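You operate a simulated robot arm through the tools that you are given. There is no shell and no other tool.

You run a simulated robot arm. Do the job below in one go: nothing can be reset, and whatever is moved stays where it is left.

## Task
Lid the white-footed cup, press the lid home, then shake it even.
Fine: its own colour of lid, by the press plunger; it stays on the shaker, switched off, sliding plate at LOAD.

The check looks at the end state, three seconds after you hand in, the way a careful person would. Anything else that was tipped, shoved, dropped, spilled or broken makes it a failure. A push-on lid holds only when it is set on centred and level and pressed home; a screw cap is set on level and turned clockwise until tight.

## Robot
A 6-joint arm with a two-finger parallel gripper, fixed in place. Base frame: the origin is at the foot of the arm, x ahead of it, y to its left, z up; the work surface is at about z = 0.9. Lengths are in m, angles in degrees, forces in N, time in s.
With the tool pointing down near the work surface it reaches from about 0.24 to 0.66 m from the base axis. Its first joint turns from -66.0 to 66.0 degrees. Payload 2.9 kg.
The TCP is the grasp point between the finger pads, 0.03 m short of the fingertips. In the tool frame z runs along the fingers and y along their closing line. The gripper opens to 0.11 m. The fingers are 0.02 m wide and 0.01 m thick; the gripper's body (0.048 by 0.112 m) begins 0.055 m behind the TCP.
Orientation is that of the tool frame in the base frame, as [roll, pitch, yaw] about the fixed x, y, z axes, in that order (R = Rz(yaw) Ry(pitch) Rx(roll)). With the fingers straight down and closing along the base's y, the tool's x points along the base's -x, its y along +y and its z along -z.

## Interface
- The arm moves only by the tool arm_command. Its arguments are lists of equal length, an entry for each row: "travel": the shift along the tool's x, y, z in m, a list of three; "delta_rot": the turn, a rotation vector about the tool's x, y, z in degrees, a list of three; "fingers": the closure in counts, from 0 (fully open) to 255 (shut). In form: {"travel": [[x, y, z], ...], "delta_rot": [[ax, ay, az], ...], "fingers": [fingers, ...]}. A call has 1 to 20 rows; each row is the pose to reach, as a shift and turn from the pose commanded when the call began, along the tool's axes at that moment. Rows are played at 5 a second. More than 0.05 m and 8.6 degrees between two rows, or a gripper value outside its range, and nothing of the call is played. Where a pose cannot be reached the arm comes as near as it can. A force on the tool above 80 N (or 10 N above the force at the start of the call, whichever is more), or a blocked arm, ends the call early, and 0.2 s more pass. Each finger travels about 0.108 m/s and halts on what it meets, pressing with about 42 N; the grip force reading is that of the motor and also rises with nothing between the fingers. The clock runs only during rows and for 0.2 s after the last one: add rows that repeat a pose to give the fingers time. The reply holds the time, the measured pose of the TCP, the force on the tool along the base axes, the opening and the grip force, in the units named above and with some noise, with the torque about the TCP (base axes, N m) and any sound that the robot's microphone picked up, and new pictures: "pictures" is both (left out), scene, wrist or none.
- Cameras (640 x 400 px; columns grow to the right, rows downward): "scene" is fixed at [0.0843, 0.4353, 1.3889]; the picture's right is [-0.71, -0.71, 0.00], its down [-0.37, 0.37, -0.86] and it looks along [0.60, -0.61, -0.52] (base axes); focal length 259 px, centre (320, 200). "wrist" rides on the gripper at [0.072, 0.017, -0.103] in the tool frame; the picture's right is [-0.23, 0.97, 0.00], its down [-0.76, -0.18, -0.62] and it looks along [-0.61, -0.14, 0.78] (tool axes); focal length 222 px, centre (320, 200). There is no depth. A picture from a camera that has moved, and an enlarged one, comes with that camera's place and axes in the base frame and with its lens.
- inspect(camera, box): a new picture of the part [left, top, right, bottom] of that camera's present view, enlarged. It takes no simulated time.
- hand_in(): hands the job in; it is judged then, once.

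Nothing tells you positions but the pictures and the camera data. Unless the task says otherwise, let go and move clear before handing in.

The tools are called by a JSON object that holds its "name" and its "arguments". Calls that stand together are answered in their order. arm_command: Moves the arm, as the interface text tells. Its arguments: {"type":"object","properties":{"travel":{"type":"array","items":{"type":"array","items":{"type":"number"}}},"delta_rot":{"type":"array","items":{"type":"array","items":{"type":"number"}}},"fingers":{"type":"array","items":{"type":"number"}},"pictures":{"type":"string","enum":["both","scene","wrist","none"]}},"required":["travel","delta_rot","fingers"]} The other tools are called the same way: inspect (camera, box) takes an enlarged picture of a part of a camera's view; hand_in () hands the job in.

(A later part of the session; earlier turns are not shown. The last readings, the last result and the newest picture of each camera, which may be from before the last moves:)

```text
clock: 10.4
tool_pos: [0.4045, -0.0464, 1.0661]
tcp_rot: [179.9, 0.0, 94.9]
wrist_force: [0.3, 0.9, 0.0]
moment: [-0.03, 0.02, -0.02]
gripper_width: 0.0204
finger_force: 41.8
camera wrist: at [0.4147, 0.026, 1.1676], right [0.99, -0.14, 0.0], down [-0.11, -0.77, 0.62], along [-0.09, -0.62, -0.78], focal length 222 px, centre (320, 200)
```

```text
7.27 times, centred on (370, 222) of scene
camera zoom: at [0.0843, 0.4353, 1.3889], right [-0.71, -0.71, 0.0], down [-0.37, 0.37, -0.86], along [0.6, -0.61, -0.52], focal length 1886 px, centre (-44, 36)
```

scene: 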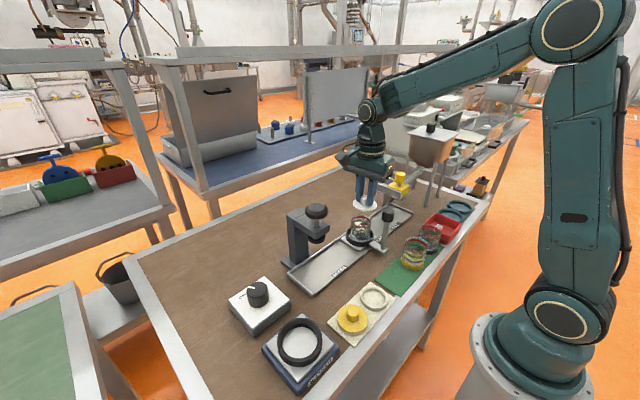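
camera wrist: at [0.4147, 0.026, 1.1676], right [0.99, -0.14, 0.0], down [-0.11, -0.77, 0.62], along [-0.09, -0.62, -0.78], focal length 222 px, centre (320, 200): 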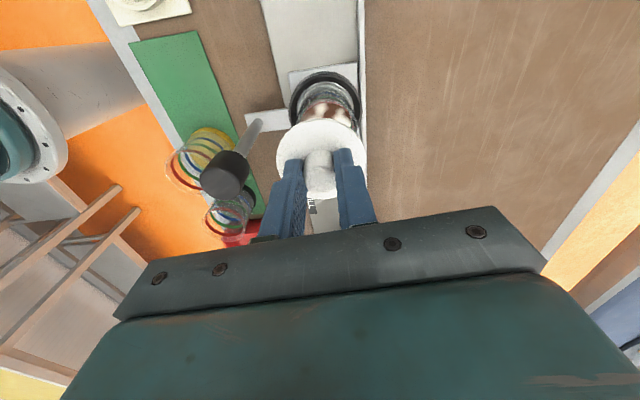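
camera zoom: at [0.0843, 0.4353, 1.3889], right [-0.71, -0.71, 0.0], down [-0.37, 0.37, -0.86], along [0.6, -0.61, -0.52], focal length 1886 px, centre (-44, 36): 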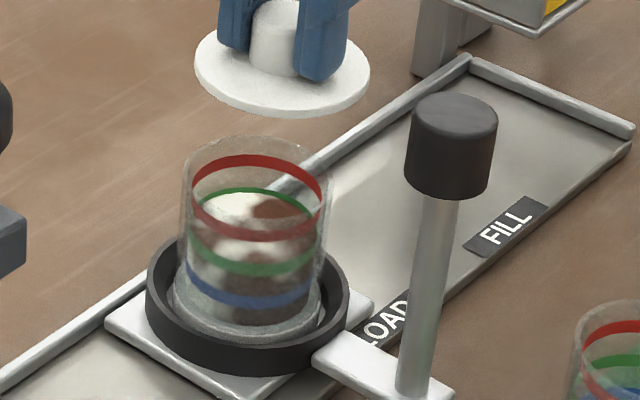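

Seen from two sides, the cup sits about (+5, -4) mm from the tool axis. I shift by that and check again from this side.

{"name": "arm_command", "arguments": {"travel": [[-0.0044, 0.0043, 0], [-0.0044, 0.0043, 0]], "delta_rot": [[0, 0, 0], [0, 0, 0]], "fingers": [255, 255], "pictures": "none"}}

{"name": "inspect", "arguments": {"camera": "wrist", "box": [270, 65, 370, 130]}}

{"name": "inspect", "arguments": {"camera": "wrist", "box": [260, 100, 380, 205]}}

{"name": "arm_command", "arguments": {"travel": [[0, 0, 0], [0, 0, 0], [0, 0, 0], [0, 0, 0], [0, 0, 0], [0, 0, 0], [0, 0, 0], [0, 0, 0], [0, 0, 0], [0, 0, 0], [0, 0, 0], [0, 0, 0]], "delta_rot": [[0, 0, -8], [0, 0, -16], [0, 0, -24], [0, 0, -32], [0, 0, -40], [0, 0, -48], [0, 0, -56], [0, 0, -64], [0, 0, -72], [0, 0, -80], [0, 0, -85], [0, 0, -85]], "fingers": [255, 255, 255, 255, 255, 255, 255, 255, 255, 255, 255, 255]}}

{"name": "inspect", "arguments": {"camera": "wrist", "box": [270, 65, 370, 130]}}

{"name": "inspect", "arguments": {"camera": "wrist", "box": [260, 100, 380, 205]}}

{"name": "inspect", "arguments": {"camera": "scene", "box": [345, 195, 395, 250]}}

```text
clock: 11.0
tool_pos: [0.4085, -0.0505, 1.0641]
tcp_rot: [-180.0, 0.0, 94.9]
wrist_force: [-0.1, -0.1, -0.7]
moment: [0.0, 0.03, 0.02]
gripper_width: 0.02
finger_force: 42.0
```

```text
6.15 times, centred on (320, 98) of wrist
camera zoom: at [0.4197, 0.0223, 1.1673], right [0.99, -0.14, 0.0], down [-0.11, -0.77, 0.62], along [-0.09, -0.62, -0.78], focal length 1367 px, centre (320, 831)
```

zoom: 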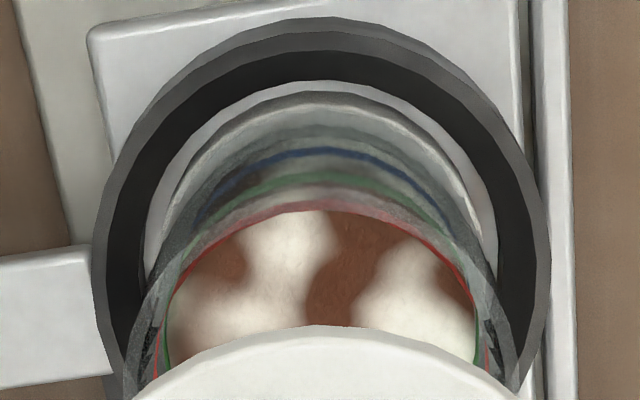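

```text
3.81 times, centred on (320, 152) of wrist
camera zoom: at [0.4197, 0.0223, 1.1673], right [0.99, -0.14, 0.0], down [-0.11, -0.77, 0.62], along [-0.09, -0.62, -0.78], focal length 846 px, centre (320, 381)
```

zoom: 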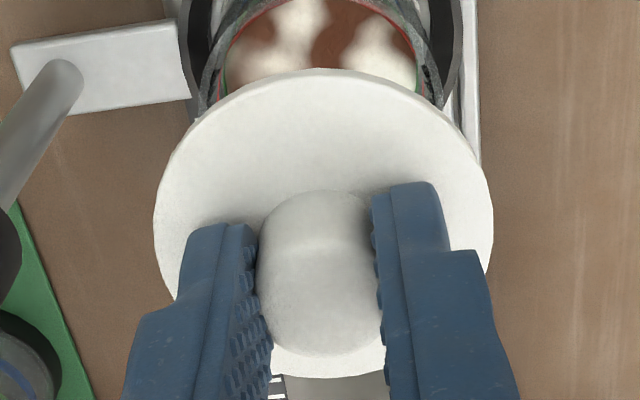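

```text
clock: 13.6
tool_pos: [0.4095, -0.0512, 1.0666]
tcp_rot: [180.0, 0.0, -179.9]
wrist_force: [-0.3, -0.8, -1.0]
moment: [-0.02, 0.0, 0.0]
gripper_width: 0.0201
finger_force: 42.1
camera wrist: at [0.3363, -0.0348, 1.1677], right [0.23, 0.97, 0.0], down [0.76, -0.18, 0.62], along [0.61, -0.14, -0.78], focal length 222 px, centre (320, 200)
```

scene: 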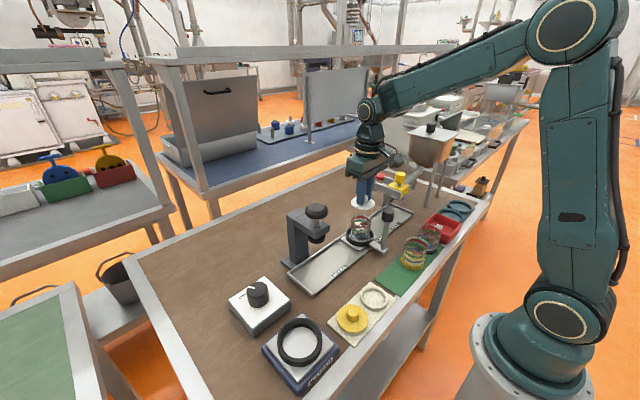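
wrist: 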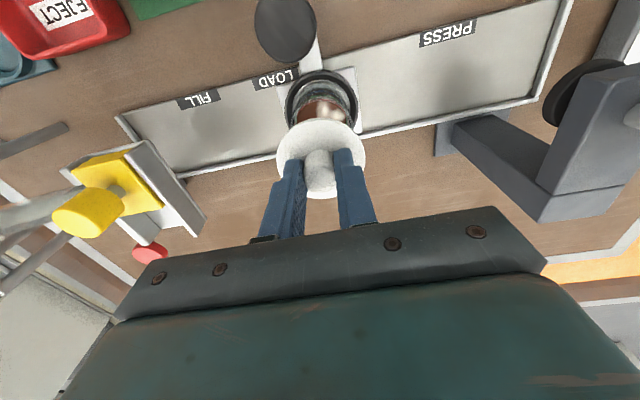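

```text
6.15 times, centred on (320, 98) of wrist
camera zoom: at [0.3363, -0.0348, 1.1677], right [0.23, 0.97, 0.0], down [0.76, -0.18, 0.62], along [0.61, -0.14, -0.78], focal length 1367 px, centre (320, 831)
```

zoom: 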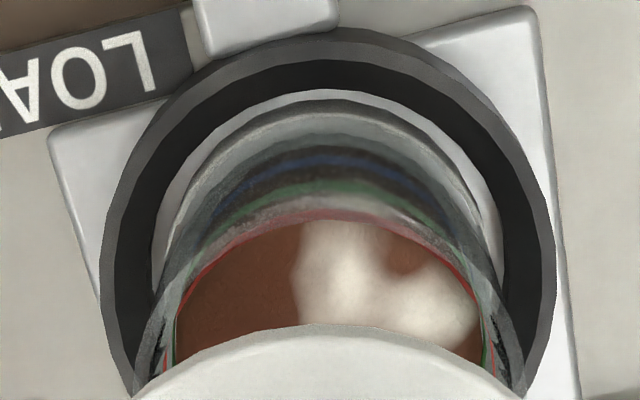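

```text
3.81 times, centred on (320, 152) of wrist
camera zoom: at [0.3363, -0.0348, 1.1677], right [0.23, 0.97, 0.0], down [0.76, -0.18, 0.62], along [0.61, -0.14, -0.78], focal length 846 px, centre (320, 381)
```

zoom: 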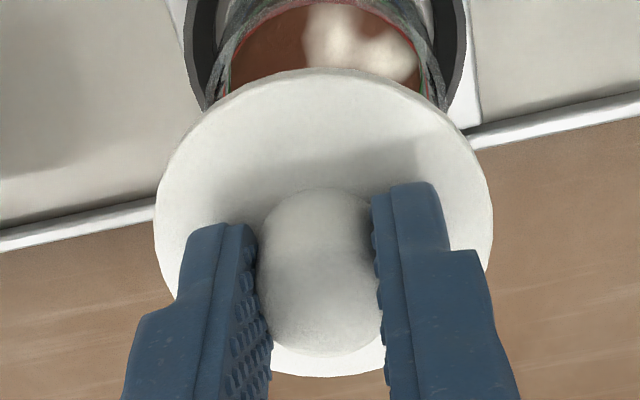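

```text
7.27 times, centred on (370, 222) of scene
camera zoom: at [0.0843, 0.4353, 1.3889], right [-0.71, -0.71, 0.0], down [-0.37, 0.37, -0.86], along [0.6, -0.61, -0.52], focal length 1886 px, centre (-44, 36)
```

zoom: 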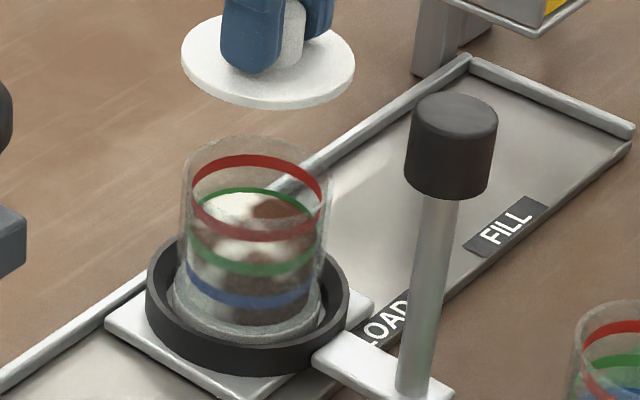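

Now the remaining error is under 1.5 mm. I correct it and lower the lid towards the rim.

{"name": "arm_command", "arguments": {"travel": [[-0.0005, 0.0008, 0.015], [-0.0005, 0.0008, 0.03], [-0.0005, 0.0008, 0.034], [-0.0005, 0.0008, 0.034]], "delta_rot": [[0, 0, 0], [0, 0, 0], [0, 0, 0], [0, 0, 0]], "fingers": [255, 255, 255, 255], "pictures": "scene"}}

{"name": "inspect", "arguments": {"camera": "wrist", "box": [260, 80, 380, 205]}}

{"name": "inspect", "arguments": {"camera": "scene", "box": [345, 200, 385, 250]}}

```text
clock: 14.6
tool_pos: [0.4096, -0.0508, 1.0304]
tcp_rot: [179.9, 0.0, 180.0]
wrist_force: [-0.5, 0.7, -0.2]
moment: [-0.01, 0.01, -0.03]
gripper_width: 0.02
finger_force: 41.8
```

scene: 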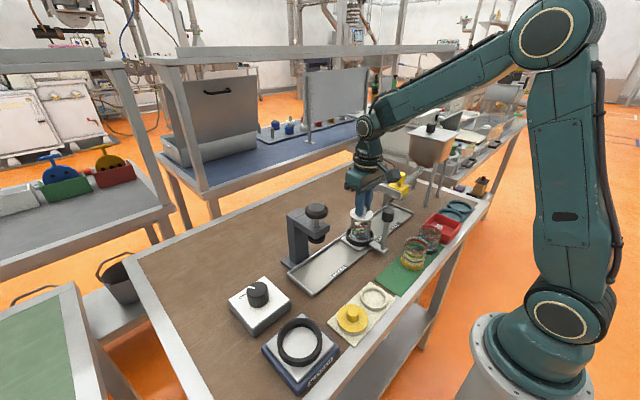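

```text
3.20 times, centred on (320, 142) of wrist
camera zoom: at [0.336, -0.0337, 1.1332], right [0.23, 0.97, 0.0], down [0.76, -0.18, 0.62], along [0.61, -0.14, -0.78], focal length 711 px, centre (320, 384)
```

zoom: 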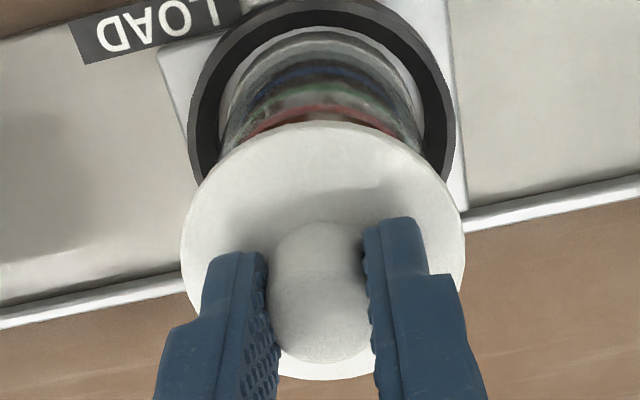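

```text
8.00 times, centred on (365, 225) of scene
camera zoom: at [0.0843, 0.4353, 1.3889], right [-0.71, -0.71, 0.0], down [-0.37, 0.37, -0.86], along [0.6, -0.61, -0.52], focal length 2075 px, centre (-40, 0)
```

zoom: 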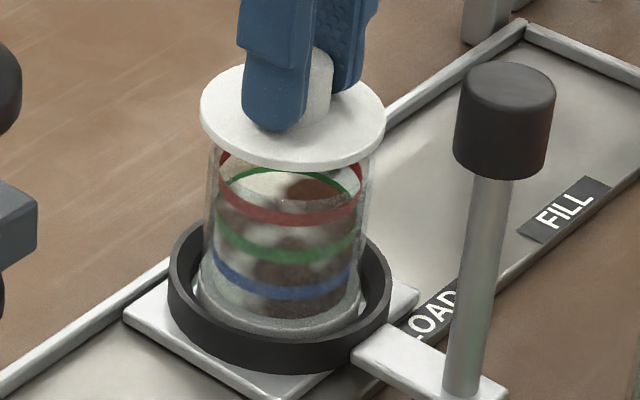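

{"name": "arm_command", "arguments": {"travel": [[0, 0, 0.004], [0, 0, 0.008], [0, 0, 0.008]], "delta_rot": [[0, 0, 0], [0, 0, 0], [0, 0, 0]], "fingers": [255, 255, 255], "pictures": "none"}}

{"name": "inspect", "arguments": {"camera": "scene", "box": [345, 200, 385, 250]}}

```text
clock: 15.4
tool_pos: [0.4103, -0.0497, 1.0229]
tcp_rot: [-180.0, 0.1, -180.0]
wrist_force: [-0.8, 0.1, -0.2]
moment: [0.0, 0.0, -0.01]
gripper_width: 0.0202
finger_force: 42.1
```

```text
8.00 times, centred on (365, 225) of scene
camera zoom: at [0.0843, 0.4353, 1.3889], right [-0.71, -0.71, 0.0], down [-0.37, 0.37, -0.86], along [0.6, -0.61, -0.52], focal length 2075 px, centre (-40, 0)
```

zoom: 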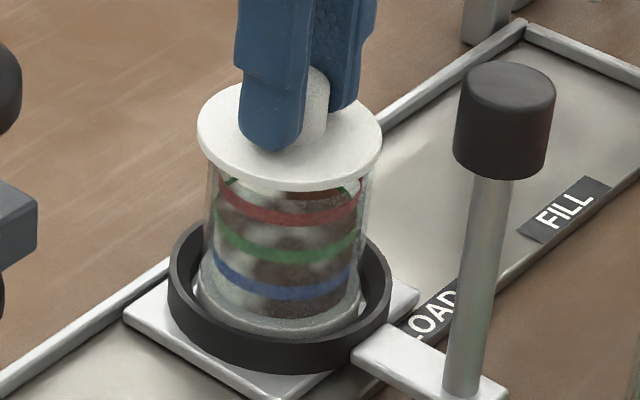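

{"name": "arm_command", "arguments": {"travel": [[0, 0, 0.001], [0, 0, 0.002], [0, 0, 0.003], [0, 0, 0.003]], "delta_rot": [[0, 0, 0], [0, 0, 0], [0, 0, 0], [0, 0, 0]], "fingers": [255, 255, 255, 255], "pictures": "none"}}

{"name": "inspect", "arguments": {"camera": "scene", "box": [345, 200, 385, 250]}}

```text
clock: 16.4
tool_pos: [0.4099, -0.0507, 1.0205]
tcp_rot: [-179.9, 0.0, 179.9]
wrist_force: [-0.1, -1.3, 0.3]
moment: [-0.03, 0.0, -0.01]
gripper_width: 0.0202
finger_force: 42.1
```

```text
8.00 times, centred on (365, 225) of scene
camera zoom: at [0.0843, 0.4353, 1.3889], right [-0.71, -0.71, 0.0], down [-0.37, 0.37, -0.86], along [0.6, -0.61, -0.52], focal length 2075 px, centre (-40, 0)
```

zoom: 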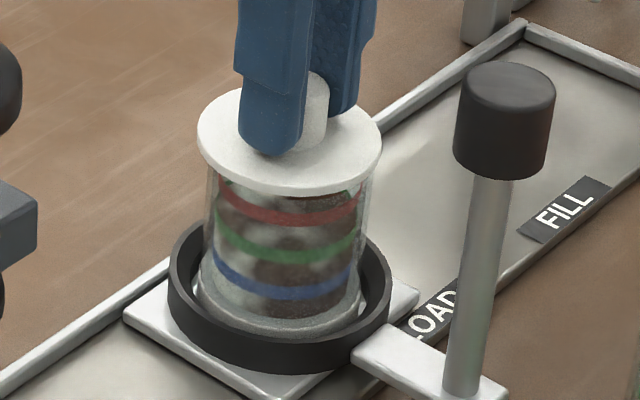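

{"name": "arm_command", "arguments": {"travel": [[0, 0, 0.0005], [0, 0, 0.001], [0, 0, 0.0015], [0, 0, 0.0015]], "delta_rot": [[0, 0, 0], [0, 0, 0], [0, 0, 0], [0, 0, 0]], "fingers": [255, 255, 255, 255], "pictures": "none"}}

{"name": "inspect", "arguments": {"camera": "scene", "box": [345, 200, 385, 250]}}

```text
clock: 17.4
tool_pos: [0.4099, -0.0502, 1.0181]
tcp_rot: [-180.0, -0.1, 180.0]
wrist_force: [-0.5, 0.4, 0.3]
moment: [-0.04, 0.01, 0.01]
gripper_width: 0.02
finger_force: 42.2
```

```text
8.00 times, centred on (365, 225) of scene
camera zoom: at [0.0843, 0.4353, 1.3889], right [-0.71, -0.71, 0.0], down [-0.37, 0.37, -0.86], along [0.6, -0.61, -0.52], focal length 2075 px, centre (-40, 0)
```

zoom: 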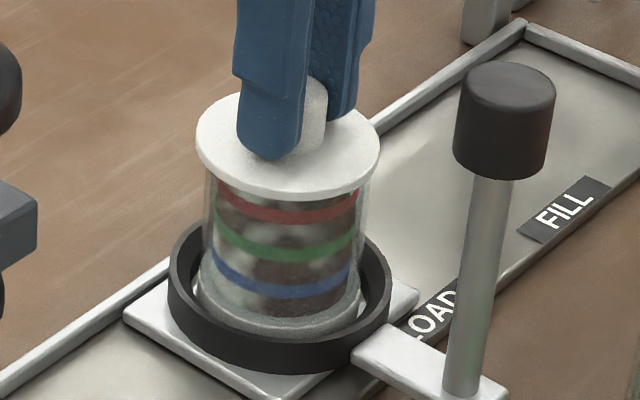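

{"name": "arm_command", "arguments": {"travel": [[0, 0, 0.0005], [0, 0, 0.001], [0, 0, 0.0015], [0, 0, 0.0015]], "delta_rot": [[0, 0, 0], [0, 0, 0], [0, 0, 0], [0, 0, 0]], "fingers": [255, 255, 255, 255], "pictures": "none"}}

{"name": "inspect", "arguments": {"camera": "scene", "box": [345, 200, 385, 250]}}

{"name": "inspect", "arguments": {"camera": "wrist", "box": [260, 80, 380, 205]}}

```text
clock: 18.4
tool_pos: [0.4099, -0.05, 1.0179]
tcp_rot: [180.0, 0.1, -179.9]
wrist_force: [-2.1, -0.5, 5.0]
moment: [0.0, 0.13, 0.0]
gripper_width: 0.0202
finger_force: 42.0
```

```text
8.00 times, centred on (365, 225) of scene
camera zoom: at [0.0842, 0.4353, 1.3889], right [-0.71, -0.71, 0.0], down [-0.37, 0.37, -0.86], along [0.6, -0.61, -0.52], focal length 2075 px, centre (-40, 0)
```

zoom: 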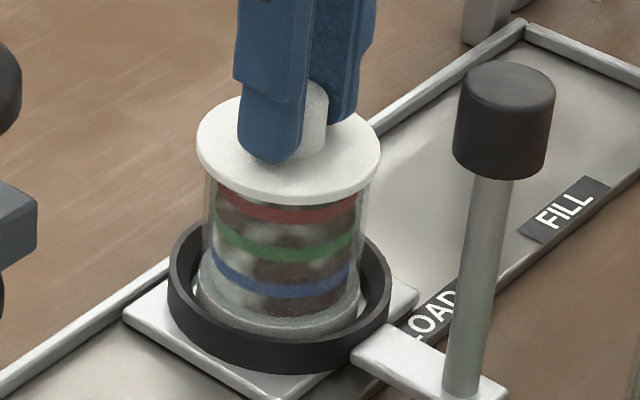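

```text
3.20 times, centred on (320, 142) of wrist
camera zoom: at [0.3364, -0.0337, 1.1202], right [0.23, 0.97, 0.0], down [0.76, -0.18, 0.62], along [0.61, -0.14, -0.78], focal length 711 px, centre (320, 384)
```

zoom: 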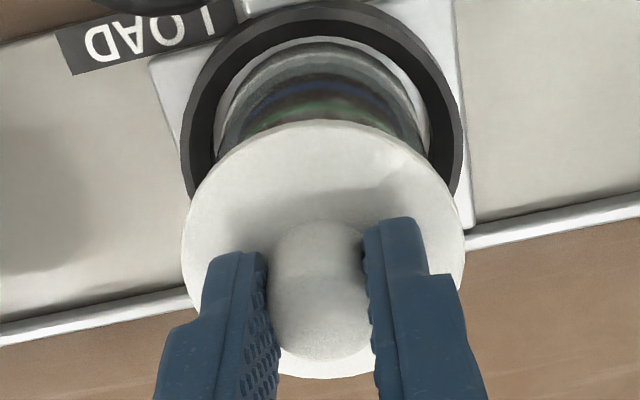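

The lid touches the rim (about 5 N upward), centred and level. I open the fingers and rise clear.

{"name": "arm_command", "arguments": {"travel": [[0, 0, 0], [0, 0, 0], [0, 0, 0], [0, 0, 0]], "delta_rot": [[0, 0, 0], [0, 0, 0], [0, 0, 0], [0, 0, 0]], "fingers": [170, 139, 139, 139], "pictures": "none"}}

{"name": "inspect", "arguments": {"camera": "wrist", "box": [240, 80, 400, 215]}}

{"name": "inspect", "arguments": {"camera": "scene", "box": [345, 200, 385, 250]}}

```text
clock: 19.4
tool_pos: [0.4096, -0.0511, 1.0182]
tcp_rot: [180.0, 0.1, -180.0]
wrist_force: [-0.4, -0.1, 0.7]
moment: [-0.01, -0.01, -0.03]
gripper_width: 0.0501
finger_force: 0.1
```

```text
2.96 times, centred on (320, 148) of wrist
camera zoom: at [0.3366, -0.0337, 1.12], right [0.23, 0.97, 0.0], down [0.76, -0.18, 0.62], along [0.61, -0.14, -0.78], focal length 658 px, centre (320, 356)
```

zoom: 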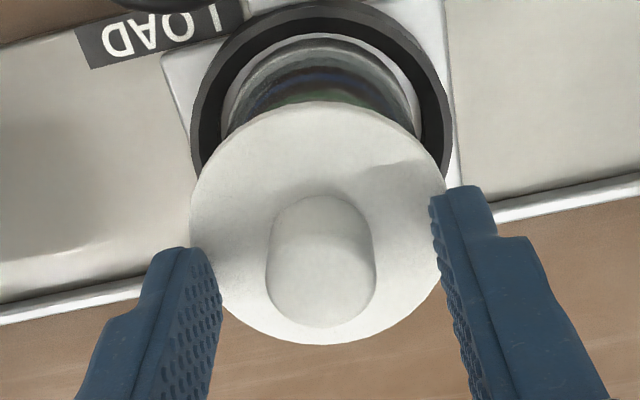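

```text
8.00 times, centred on (365, 225) of scene
camera zoom: at [0.0843, 0.4353, 1.3889], right [-0.71, -0.71, 0.0], down [-0.37, 0.37, -0.86], along [0.6, -0.61, -0.52], focal length 2075 px, centre (-40, 0)
```

zoom: 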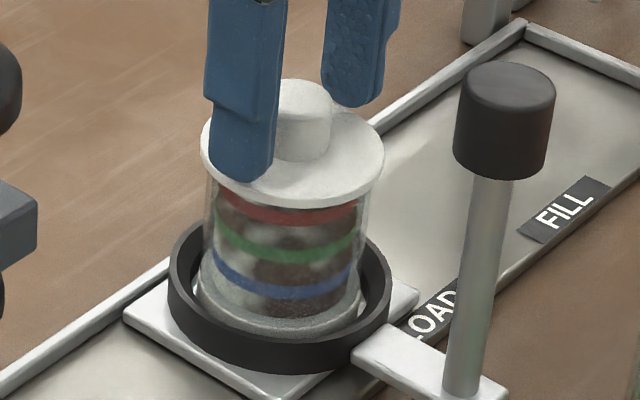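

The lid settled onto the cup. I rise straight up and look at how it sits.

{"name": "arm_command", "arguments": {"travel": [[0, 0, -0.03], [0, 0, -0.07], [0, 0, -0.07]], "delta_rot": [[0, 0, 0], [0, 0, 0], [0, 0, 0]], "fingers": [139, 139, 139]}}

{"name": "inspect", "arguments": {"camera": "wrist", "box": [260, 60, 380, 150]}}

{"name": "inspect", "arguments": {"camera": "scene", "box": [345, 205, 385, 250]}}

```text
clock: 20.2
tool_pos: [0.4086, -0.0502, 1.0879]
tcp_rot: [179.9, 0.0, 180.0]
wrist_force: [0.1, -0.4, -0.5]
moment: [-0.01, 0.02, -0.02]
gripper_width: 0.0502
finger_force: 0.1
camera wrist: at [0.3363, -0.0339, 1.1907], right [0.23, 0.97, 0.0], down [0.76, -0.18, 0.62], along [0.61, -0.14, -0.78], focal length 222 px, centre (320, 200)
```

scene: 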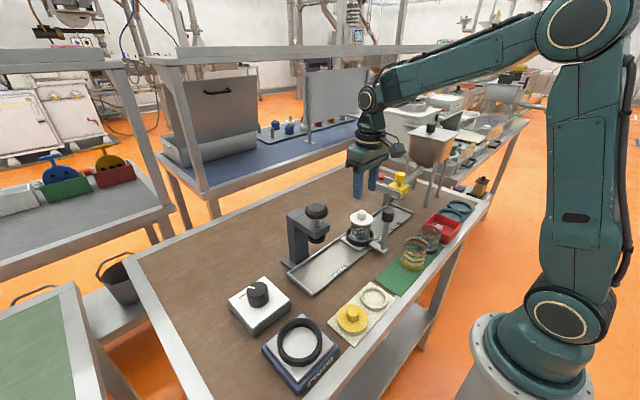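
wrist: 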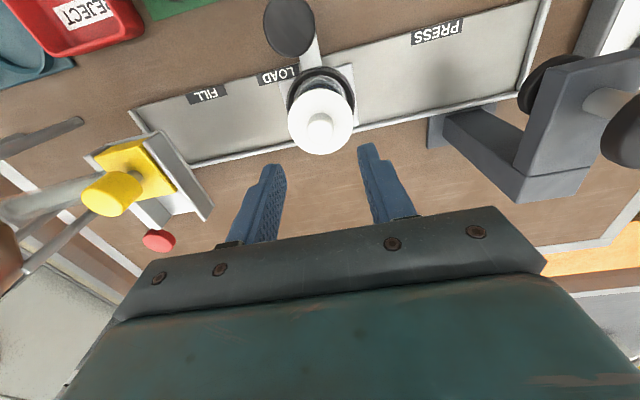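

```text
4.44 times, centred on (320, 105) of wrist
camera zoom: at [0.3363, -0.0339, 1.1907], right [0.23, 0.97, 0.0], down [0.76, -0.18, 0.62], along [0.61, -0.14, -0.78], focal length 987 px, centre (320, 622)
```

zoom: 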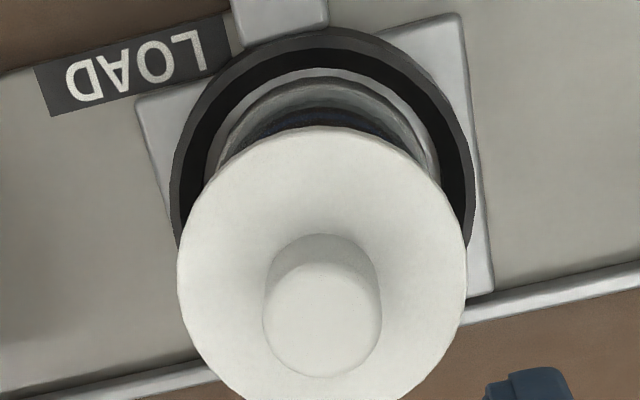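

```text
8.89 times, centred on (365, 228) of scene
camera zoom: at [0.0843, 0.4353, 1.3889], right [-0.71, -0.71, 0.0], down [-0.37, 0.37, -0.86], along [0.6, -0.61, -0.52], focal length 2305 px, centre (-80, -44)
```

zoom: 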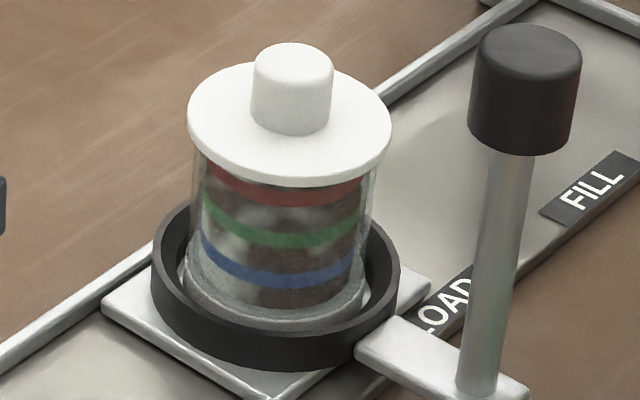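

The lid sits centred and level on the rim. Next I go to the plate's handle, estimated at (0.334, -0.051) with its top at z = 1.042.

{"name": "arm_command", "arguments": {"travel": [[0, 0, -0.025], [0.035, 0, -0.025], [0.0735, 0.0, -0.025], [0.0735, 0.0, -0.025]], "delta_rot": [[0, 0, 0], [0, 0, 0], [0, 0, 0], [0, 0, 0]], "fingers": [139, 120, 120, 120]}}

{"name": "inspect", "arguments": {"camera": "wrist", "box": [240, 80, 400, 200]}}

{"name": "inspect", "arguments": {"camera": "scene", "box": [350, 170, 420, 260]}}

```text
clock: 21.2
tool_pos: [0.3343, -0.0508, 1.1123]
tcp_rot: [179.9, 0.1, -180.0]
wrist_force: [-0.5, -0.6, -0.5]
moment: [0.03, 0.0, 0.01]
gripper_width: 0.0579
finger_force: 0.1
camera wrist: at [0.2609, -0.0352, 1.2155], right [0.23, 0.97, 0.0], down [0.76, -0.18, 0.62], along [0.61, -0.14, -0.78], focal length 222 px, centre (320, 200)
```

scene: 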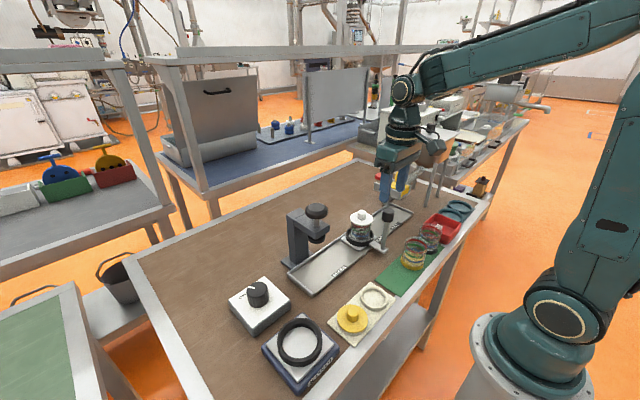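
wrist: 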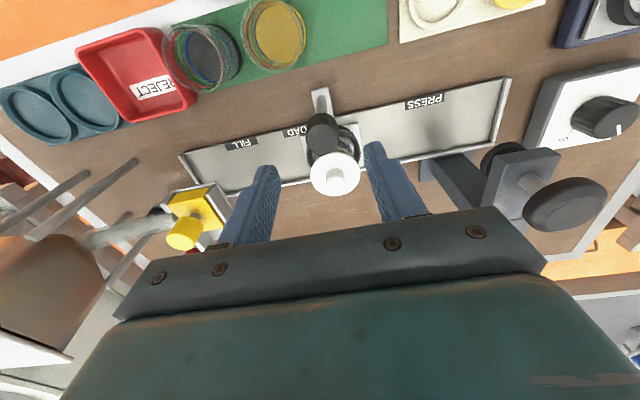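

```text
3.33 times, centred on (320, 140) of wrist
camera zoom: at [0.2609, -0.0352, 1.2155], right [0.23, 0.97, 0.0], down [0.76, -0.18, 0.62], along [0.61, -0.14, -0.78], focal length 740 px, centre (320, 400)
```

zoom: 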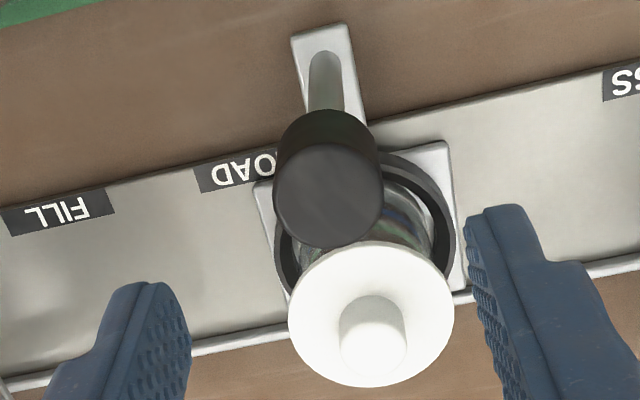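

```text
4.44 times, centred on (385, 215) of scene
camera zoom: at [0.0843, 0.4353, 1.3889], right [-0.71, -0.71, 0.0], down [-0.37, 0.37, -0.86], along [0.6, -0.61, -0.52], focal length 1153 px, centre (31, 133)
```

zoom: 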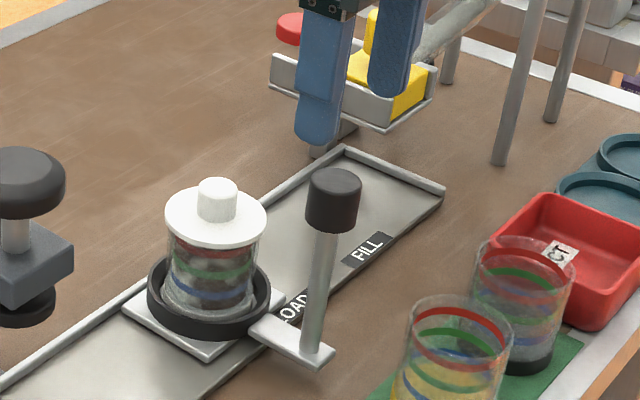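

The handle's knob is at about (0.333, -0.050). I go down around it and close.

{"name": "arm_command", "arguments": {"travel": [[0, 0.002, 0.03], [0, 0.002, 0.06], [0, 0.002, 0.082], [0, 0.002, 0.082]], "delta_rot": [[0, 0, 0], [0, 0, 0], [0, 0, 0], [0, 0, 0]], "fingers": [120, 120, 120, 120]}}

{"name": "inspect", "arguments": {"camera": "wrist", "box": [240, 100, 400, 220]}}

{"name": "inspect", "arguments": {"camera": "scene", "box": [340, 170, 420, 260]}}

```text
clock: 22.2
tool_pos: [0.336, -0.0478, 1.03]
tcp_rot: [180.0, 0.1, -179.9]
wrist_force: [0.2, 0.8, 0.3]
moment: [-0.01, 0.01, 0.0]
gripper_width: 0.0584
finger_force: 0.0
camera wrist: at [0.2628, -0.0319, 1.1325], right [0.23, 0.97, 0.0], down [0.76, -0.18, 0.62], along [0.61, -0.14, -0.78], focal length 222 px, centre (320, 200)
```

scene: 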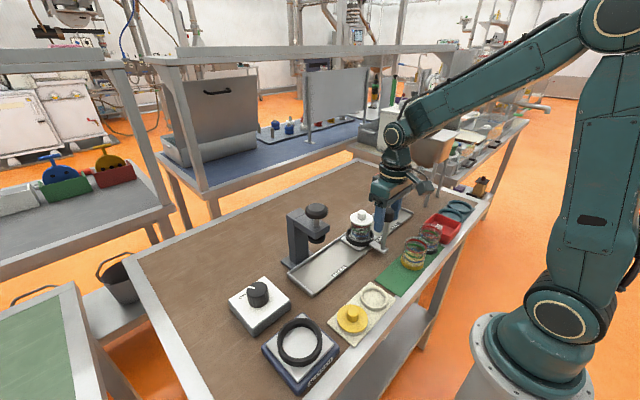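
wrist: 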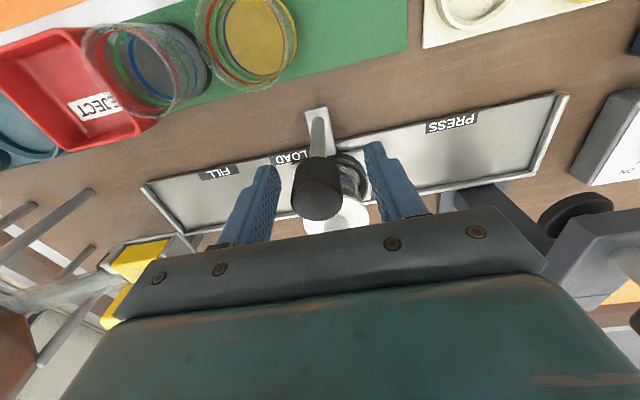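

```text
3.33 times, centred on (320, 160) of wrist
camera zoom: at [0.2628, -0.0319, 1.1325], right [0.23, 0.97, 0.0], down [0.76, -0.18, 0.62], along [0.61, -0.14, -0.78], focal length 740 px, centre (320, 333)
```

zoom: 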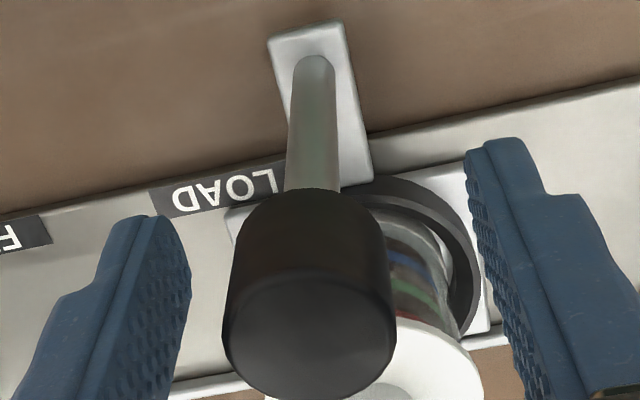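

```text
4.44 times, centred on (380, 215) of scene
camera zoom: at [0.0843, 0.4353, 1.3889], right [-0.71, -0.71, 0.0], down [-0.37, 0.37, -0.86], along [0.6, -0.61, -0.52], focal length 1153 px, centre (53, 133)
```

zoom: 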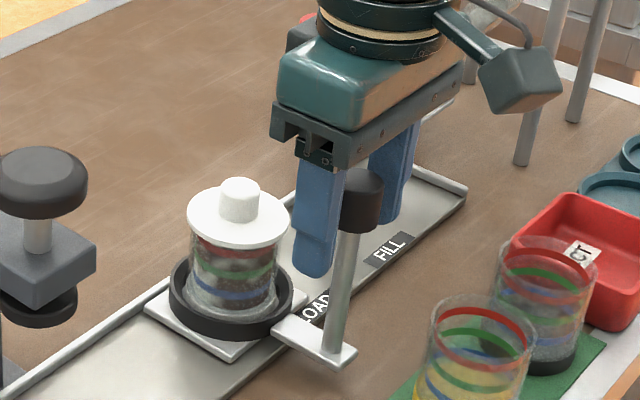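

{"name": "arm_command", "arguments": {"travel": [[0, -0.0018, 0], [0, -0.0018, 0], [0, -0.0018, 0], [0, -0.0018, 0], [0, -0.0018, 0]], "delta_rot": [[0, 0, 0], [0, 0, 0], [0, 0, 0], [0, 0, 0], [0, 0, 0]], "fingers": [120, 160, 200, 200, 200], "pictures": "none"}}

{"name": "inspect", "arguments": {"camera": "wrist", "box": [240, 100, 400, 220]}}

{"name": "inspect", "arguments": {"camera": "scene", "box": [340, 170, 420, 260]}}

```text
clock: 23.4
tool_pos: [0.3368, -0.051, 1.0305]
tcp_rot: [180.0, 0.0, 179.9]
wrist_force: [0.6, -0.5, -1.4]
moment: [0.37, -0.11, 0.04]
gripper_width: 0.0275
finger_force: 44.9
```

```text
3.33 times, centred on (320, 160) of wrist
camera zoom: at [0.2633, -0.0338, 1.1328], right [0.23, 0.97, 0.0], down [0.76, -0.18, 0.62], along [0.61, -0.14, -0.78], focal length 740 px, centre (320, 333)
```

zoom: 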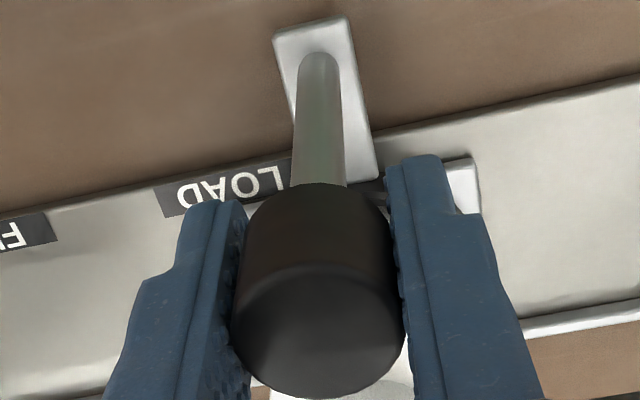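

```text
4.44 times, centred on (380, 215) of scene
camera zoom: at [0.0844, 0.4352, 1.3889], right [-0.71, -0.71, 0.0], down [-0.37, 0.37, -0.86], along [0.6, -0.61, -0.52], focal length 1153 px, centre (53, 133)
```

zoom: 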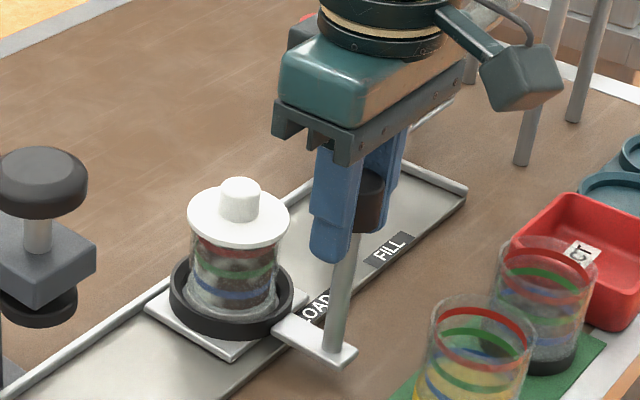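

Handle gripped at y ≈ -0.051, plate at LOAD. The labels suggest PRESS is about +0.172 m along y. I slide the plate part way, stopping before the plunger to check clearance.

{"name": "arm_command", "arguments": {"travel": [[0, 0.006, 0], [0, 0.018, 0], [0, 0.035, 0], [0, 0.053, 0], [0, 0.071, 0], [0, 0.089, 0], [0, 0.105, 0], [0, 0.115, 0], [0, 0.12, 0], [0, 0.12, 0]], "delta_rot": [[0, 0, 0], [0, 0, 0], [0, 0, 0], [0, 0, 0], [0, 0, 0], [0, 0, 0], [0, 0, 0], [0, 0, 0], [0, 0, 0], [0, 0, 0]], "fingers": [200, 200, 200, 200, 200, 200, 200, 200, 200, 200]}}

{"name": "inspect", "arguments": {"camera": "scene", "box": [270, 190, 390, 290]}}

{"name": "inspect", "arguments": {"camera": "wrist", "box": [240, 80, 460, 240]}}

```text
clock: 25.6
tool_pos: [0.3365, 0.0702, 1.0306]
tcp_rot: [180.0, -0.1, -180.0]
wrist_force: [-2.5, 0.8, 0.2]
moment: [0.39, -1.12, -0.18]
gripper_width: 0.0276
finger_force: 45.2
camera wrist: at [0.2633, 0.0862, 1.1328], right [0.23, 0.97, 0.0], down [0.76, -0.18, 0.62], along [0.61, -0.14, -0.78], focal length 222 px, centre (320, 200)
```

scene: 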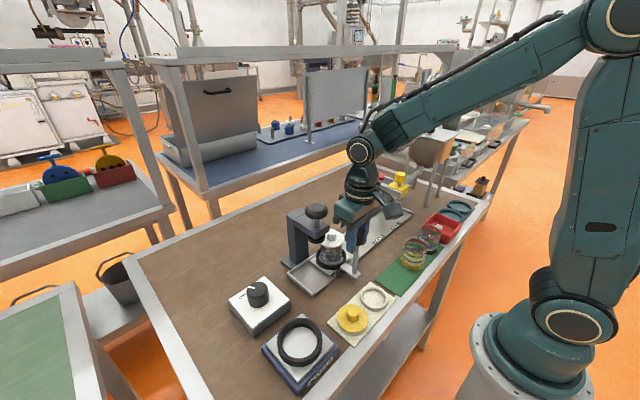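
wrist: 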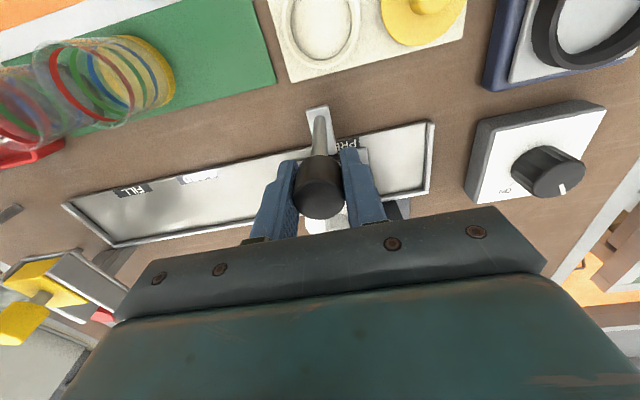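

```text
4.00 times, centred on (330, 240) of scene
camera zoom: at [0.0842, 0.4353, 1.3889], right [-0.71, -0.71, 0.0], down [-0.37, 0.37, -0.86], along [0.6, -0.61, -0.52], focal length 1037 px, centre (280, 40)
```

zoom: 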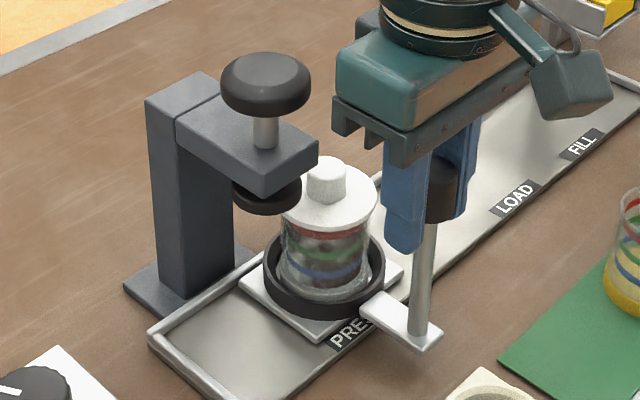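

```text
2.50 times, centred on (350, 160) of wrist
camera zoom: at [0.2633, 0.0862, 1.1328], right [0.23, 0.97, 0.0], down [0.76, -0.18, 0.62], along [0.61, -0.14, -0.78], focal length 555 px, centre (245, 300)
```

zoom: 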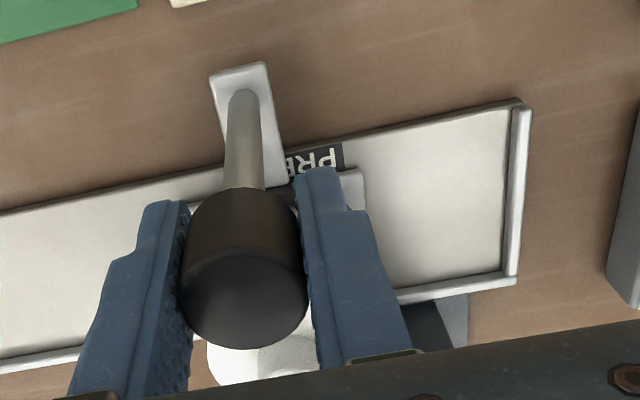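

{"name": "arm_command", "arguments": {"travel": [[0, 0.006, 0], [0, 0.014, 0], [0, 0.022, 0], [0, 0.026, 0], [0, 0.026, 0]], "delta_rot": [[0, 0, 0], [0, 0, 0], [0, 0, 0], [0, 0, 0], [0, 0, 0]], "fingers": [200, 200, 200, 200, 200], "pictures": "none"}}

{"name": "inspect", "arguments": {"camera": "scene", "box": [290, 200, 370, 280]}}

```text
clock: 26.8
tool_pos: [0.3363, 0.0962, 1.0301]
tcp_rot: [-180.0, 0.0, -179.9]
wrist_force: [0.4, 0.8, -1.4]
moment: [0.38, -0.4, -0.09]
gripper_width: 0.0277
finger_force: 44.6
```

```text
5.00 times, centred on (330, 240) of scene
camera zoom: at [0.0844, 0.4353, 1.3889], right [-0.71, -0.71, 0.0], down [-0.37, 0.37, -0.86], along [0.6, -0.61, -0.52], focal length 1297 px, centre (270, 0)
```

zoom: 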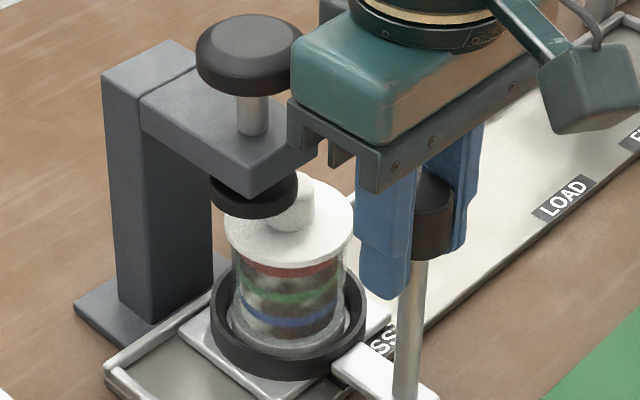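

{"name": "arm_command", "arguments": {"travel": [[0, 0.006, 0], [0, 0.013, 0], [0, 0.02, 0], [0, 0.02, 0]], "delta_rot": [[0, 0, 0], [0, 0, 0], [0, 0, 0], [0, 0, 0]], "fingers": [200, 200, 200, 200], "pictures": "scene"}}

{"name": "inspect", "arguments": {"camera": "scene", "box": [290, 200, 370, 280]}}

{"name": "inspect", "arguments": {"camera": "scene", "box": [300, 215, 350, 265]}}

{"name": "inspect", "arguments": {"camera": "wrist", "box": [240, 80, 460, 240]}}

```text
clock: 27.8
tool_pos: [0.3363, 0.1155, 1.0305]
tcp_rot: [-180.0, 0.0, 180.0]
wrist_force: [4.8, 2.4, -8.7]
moment: [-0.13, -0.35, -0.06]
gripper_width: 0.0278
finger_force: 45.3
```

scene: 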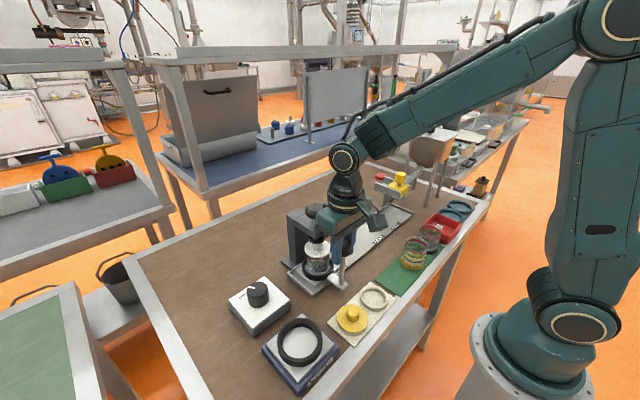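

```text
5.00 times, centred on (330, 240) of scene
camera zoom: at [0.0845, 0.4354, 1.3889], right [-0.71, -0.71, 0.0], down [-0.37, 0.37, -0.86], along [0.6, -0.61, -0.52], focal length 1297 px, centre (270, 0)
```

zoom: 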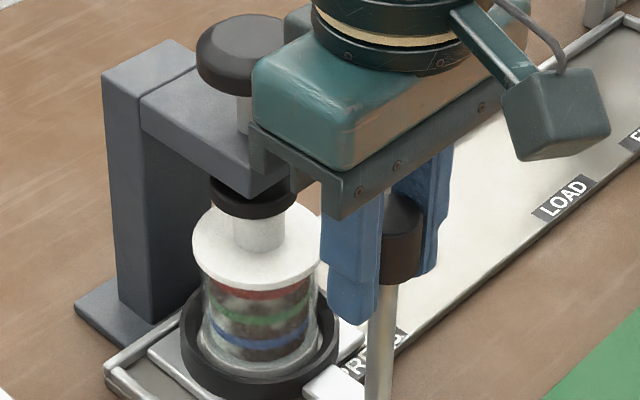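

```text
8.00 times, centred on (325, 240) of scene
camera zoom: at [0.0845, 0.4354, 1.3889], right [-0.71, -0.71, 0.0], down [-0.37, 0.37, -0.86], along [0.6, -0.61, -0.52], focal length 2075 px, centre (280, -120)
```

zoom: 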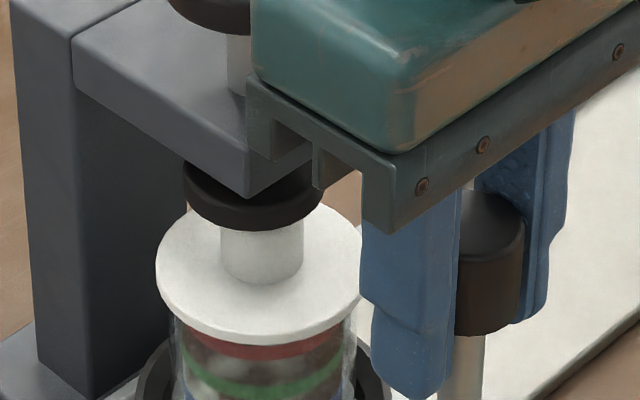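

```text
2.50 times, centred on (350, 160) of wrist
camera zoom: at [0.2633, 0.1333, 1.1328], right [0.23, 0.97, 0.0], down [0.76, -0.18, 0.62], along [0.61, -0.14, -0.78], focal length 555 px, centre (245, 300)
```

zoom: 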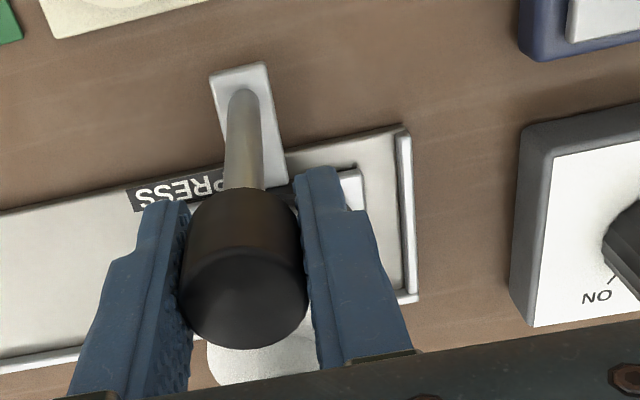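

The plate is nearly under the plunger, about 2–3 mm short. I advance slightly and read the forces.

{"name": "arm_command", "arguments": {"travel": [[0, 0.0012, 0], [0, 0.0025, 0], [0, 0.0025, 0]], "delta_rot": [[0, 0, 0], [0, 0, 0], [0, 0, 0]], "fingers": [200, 200, 200], "pictures": "none"}}

{"name": "inspect", "arguments": {"camera": "scene", "box": [300, 215, 350, 265]}}

{"name": "inspect", "arguments": {"camera": "wrist", "box": [270, 100, 370, 200]}}

```text
clock: 28.6
tool_pos: [0.3364, 0.118, 1.0308]
tcp_rot: [-180.0, -0.1, -180.0]
wrist_force: [3.1, 1.5, -0.5]
moment: [0.39, 0.63, 0.11]
gripper_width: 0.028
finger_force: 45.1
```

```text
8.00 times, centred on (325, 240) of scene
camera zoom: at [0.0844, 0.4353, 1.3889], right [-0.71, -0.71, 0.0], down [-0.37, 0.37, -0.86], along [0.6, -0.61, -0.52], focal length 2075 px, centre (280, -120)
```

zoom: 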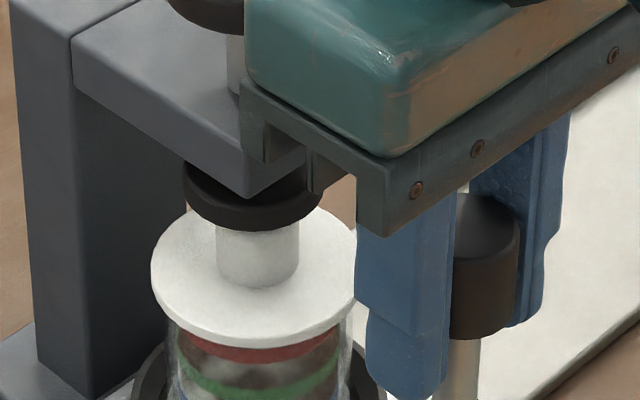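

```text
4.00 times, centred on (320, 150) of wrist
camera zoom: at [0.2633, 0.1351, 1.1328], right [0.23, 0.97, 0.0], down [0.76, -0.18, 0.62], along [0.61, -0.14, -0.78], focal length 888 px, centre (320, 400)
```

zoom: 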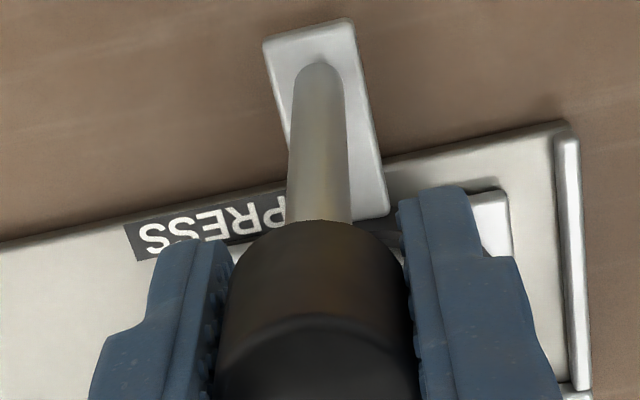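

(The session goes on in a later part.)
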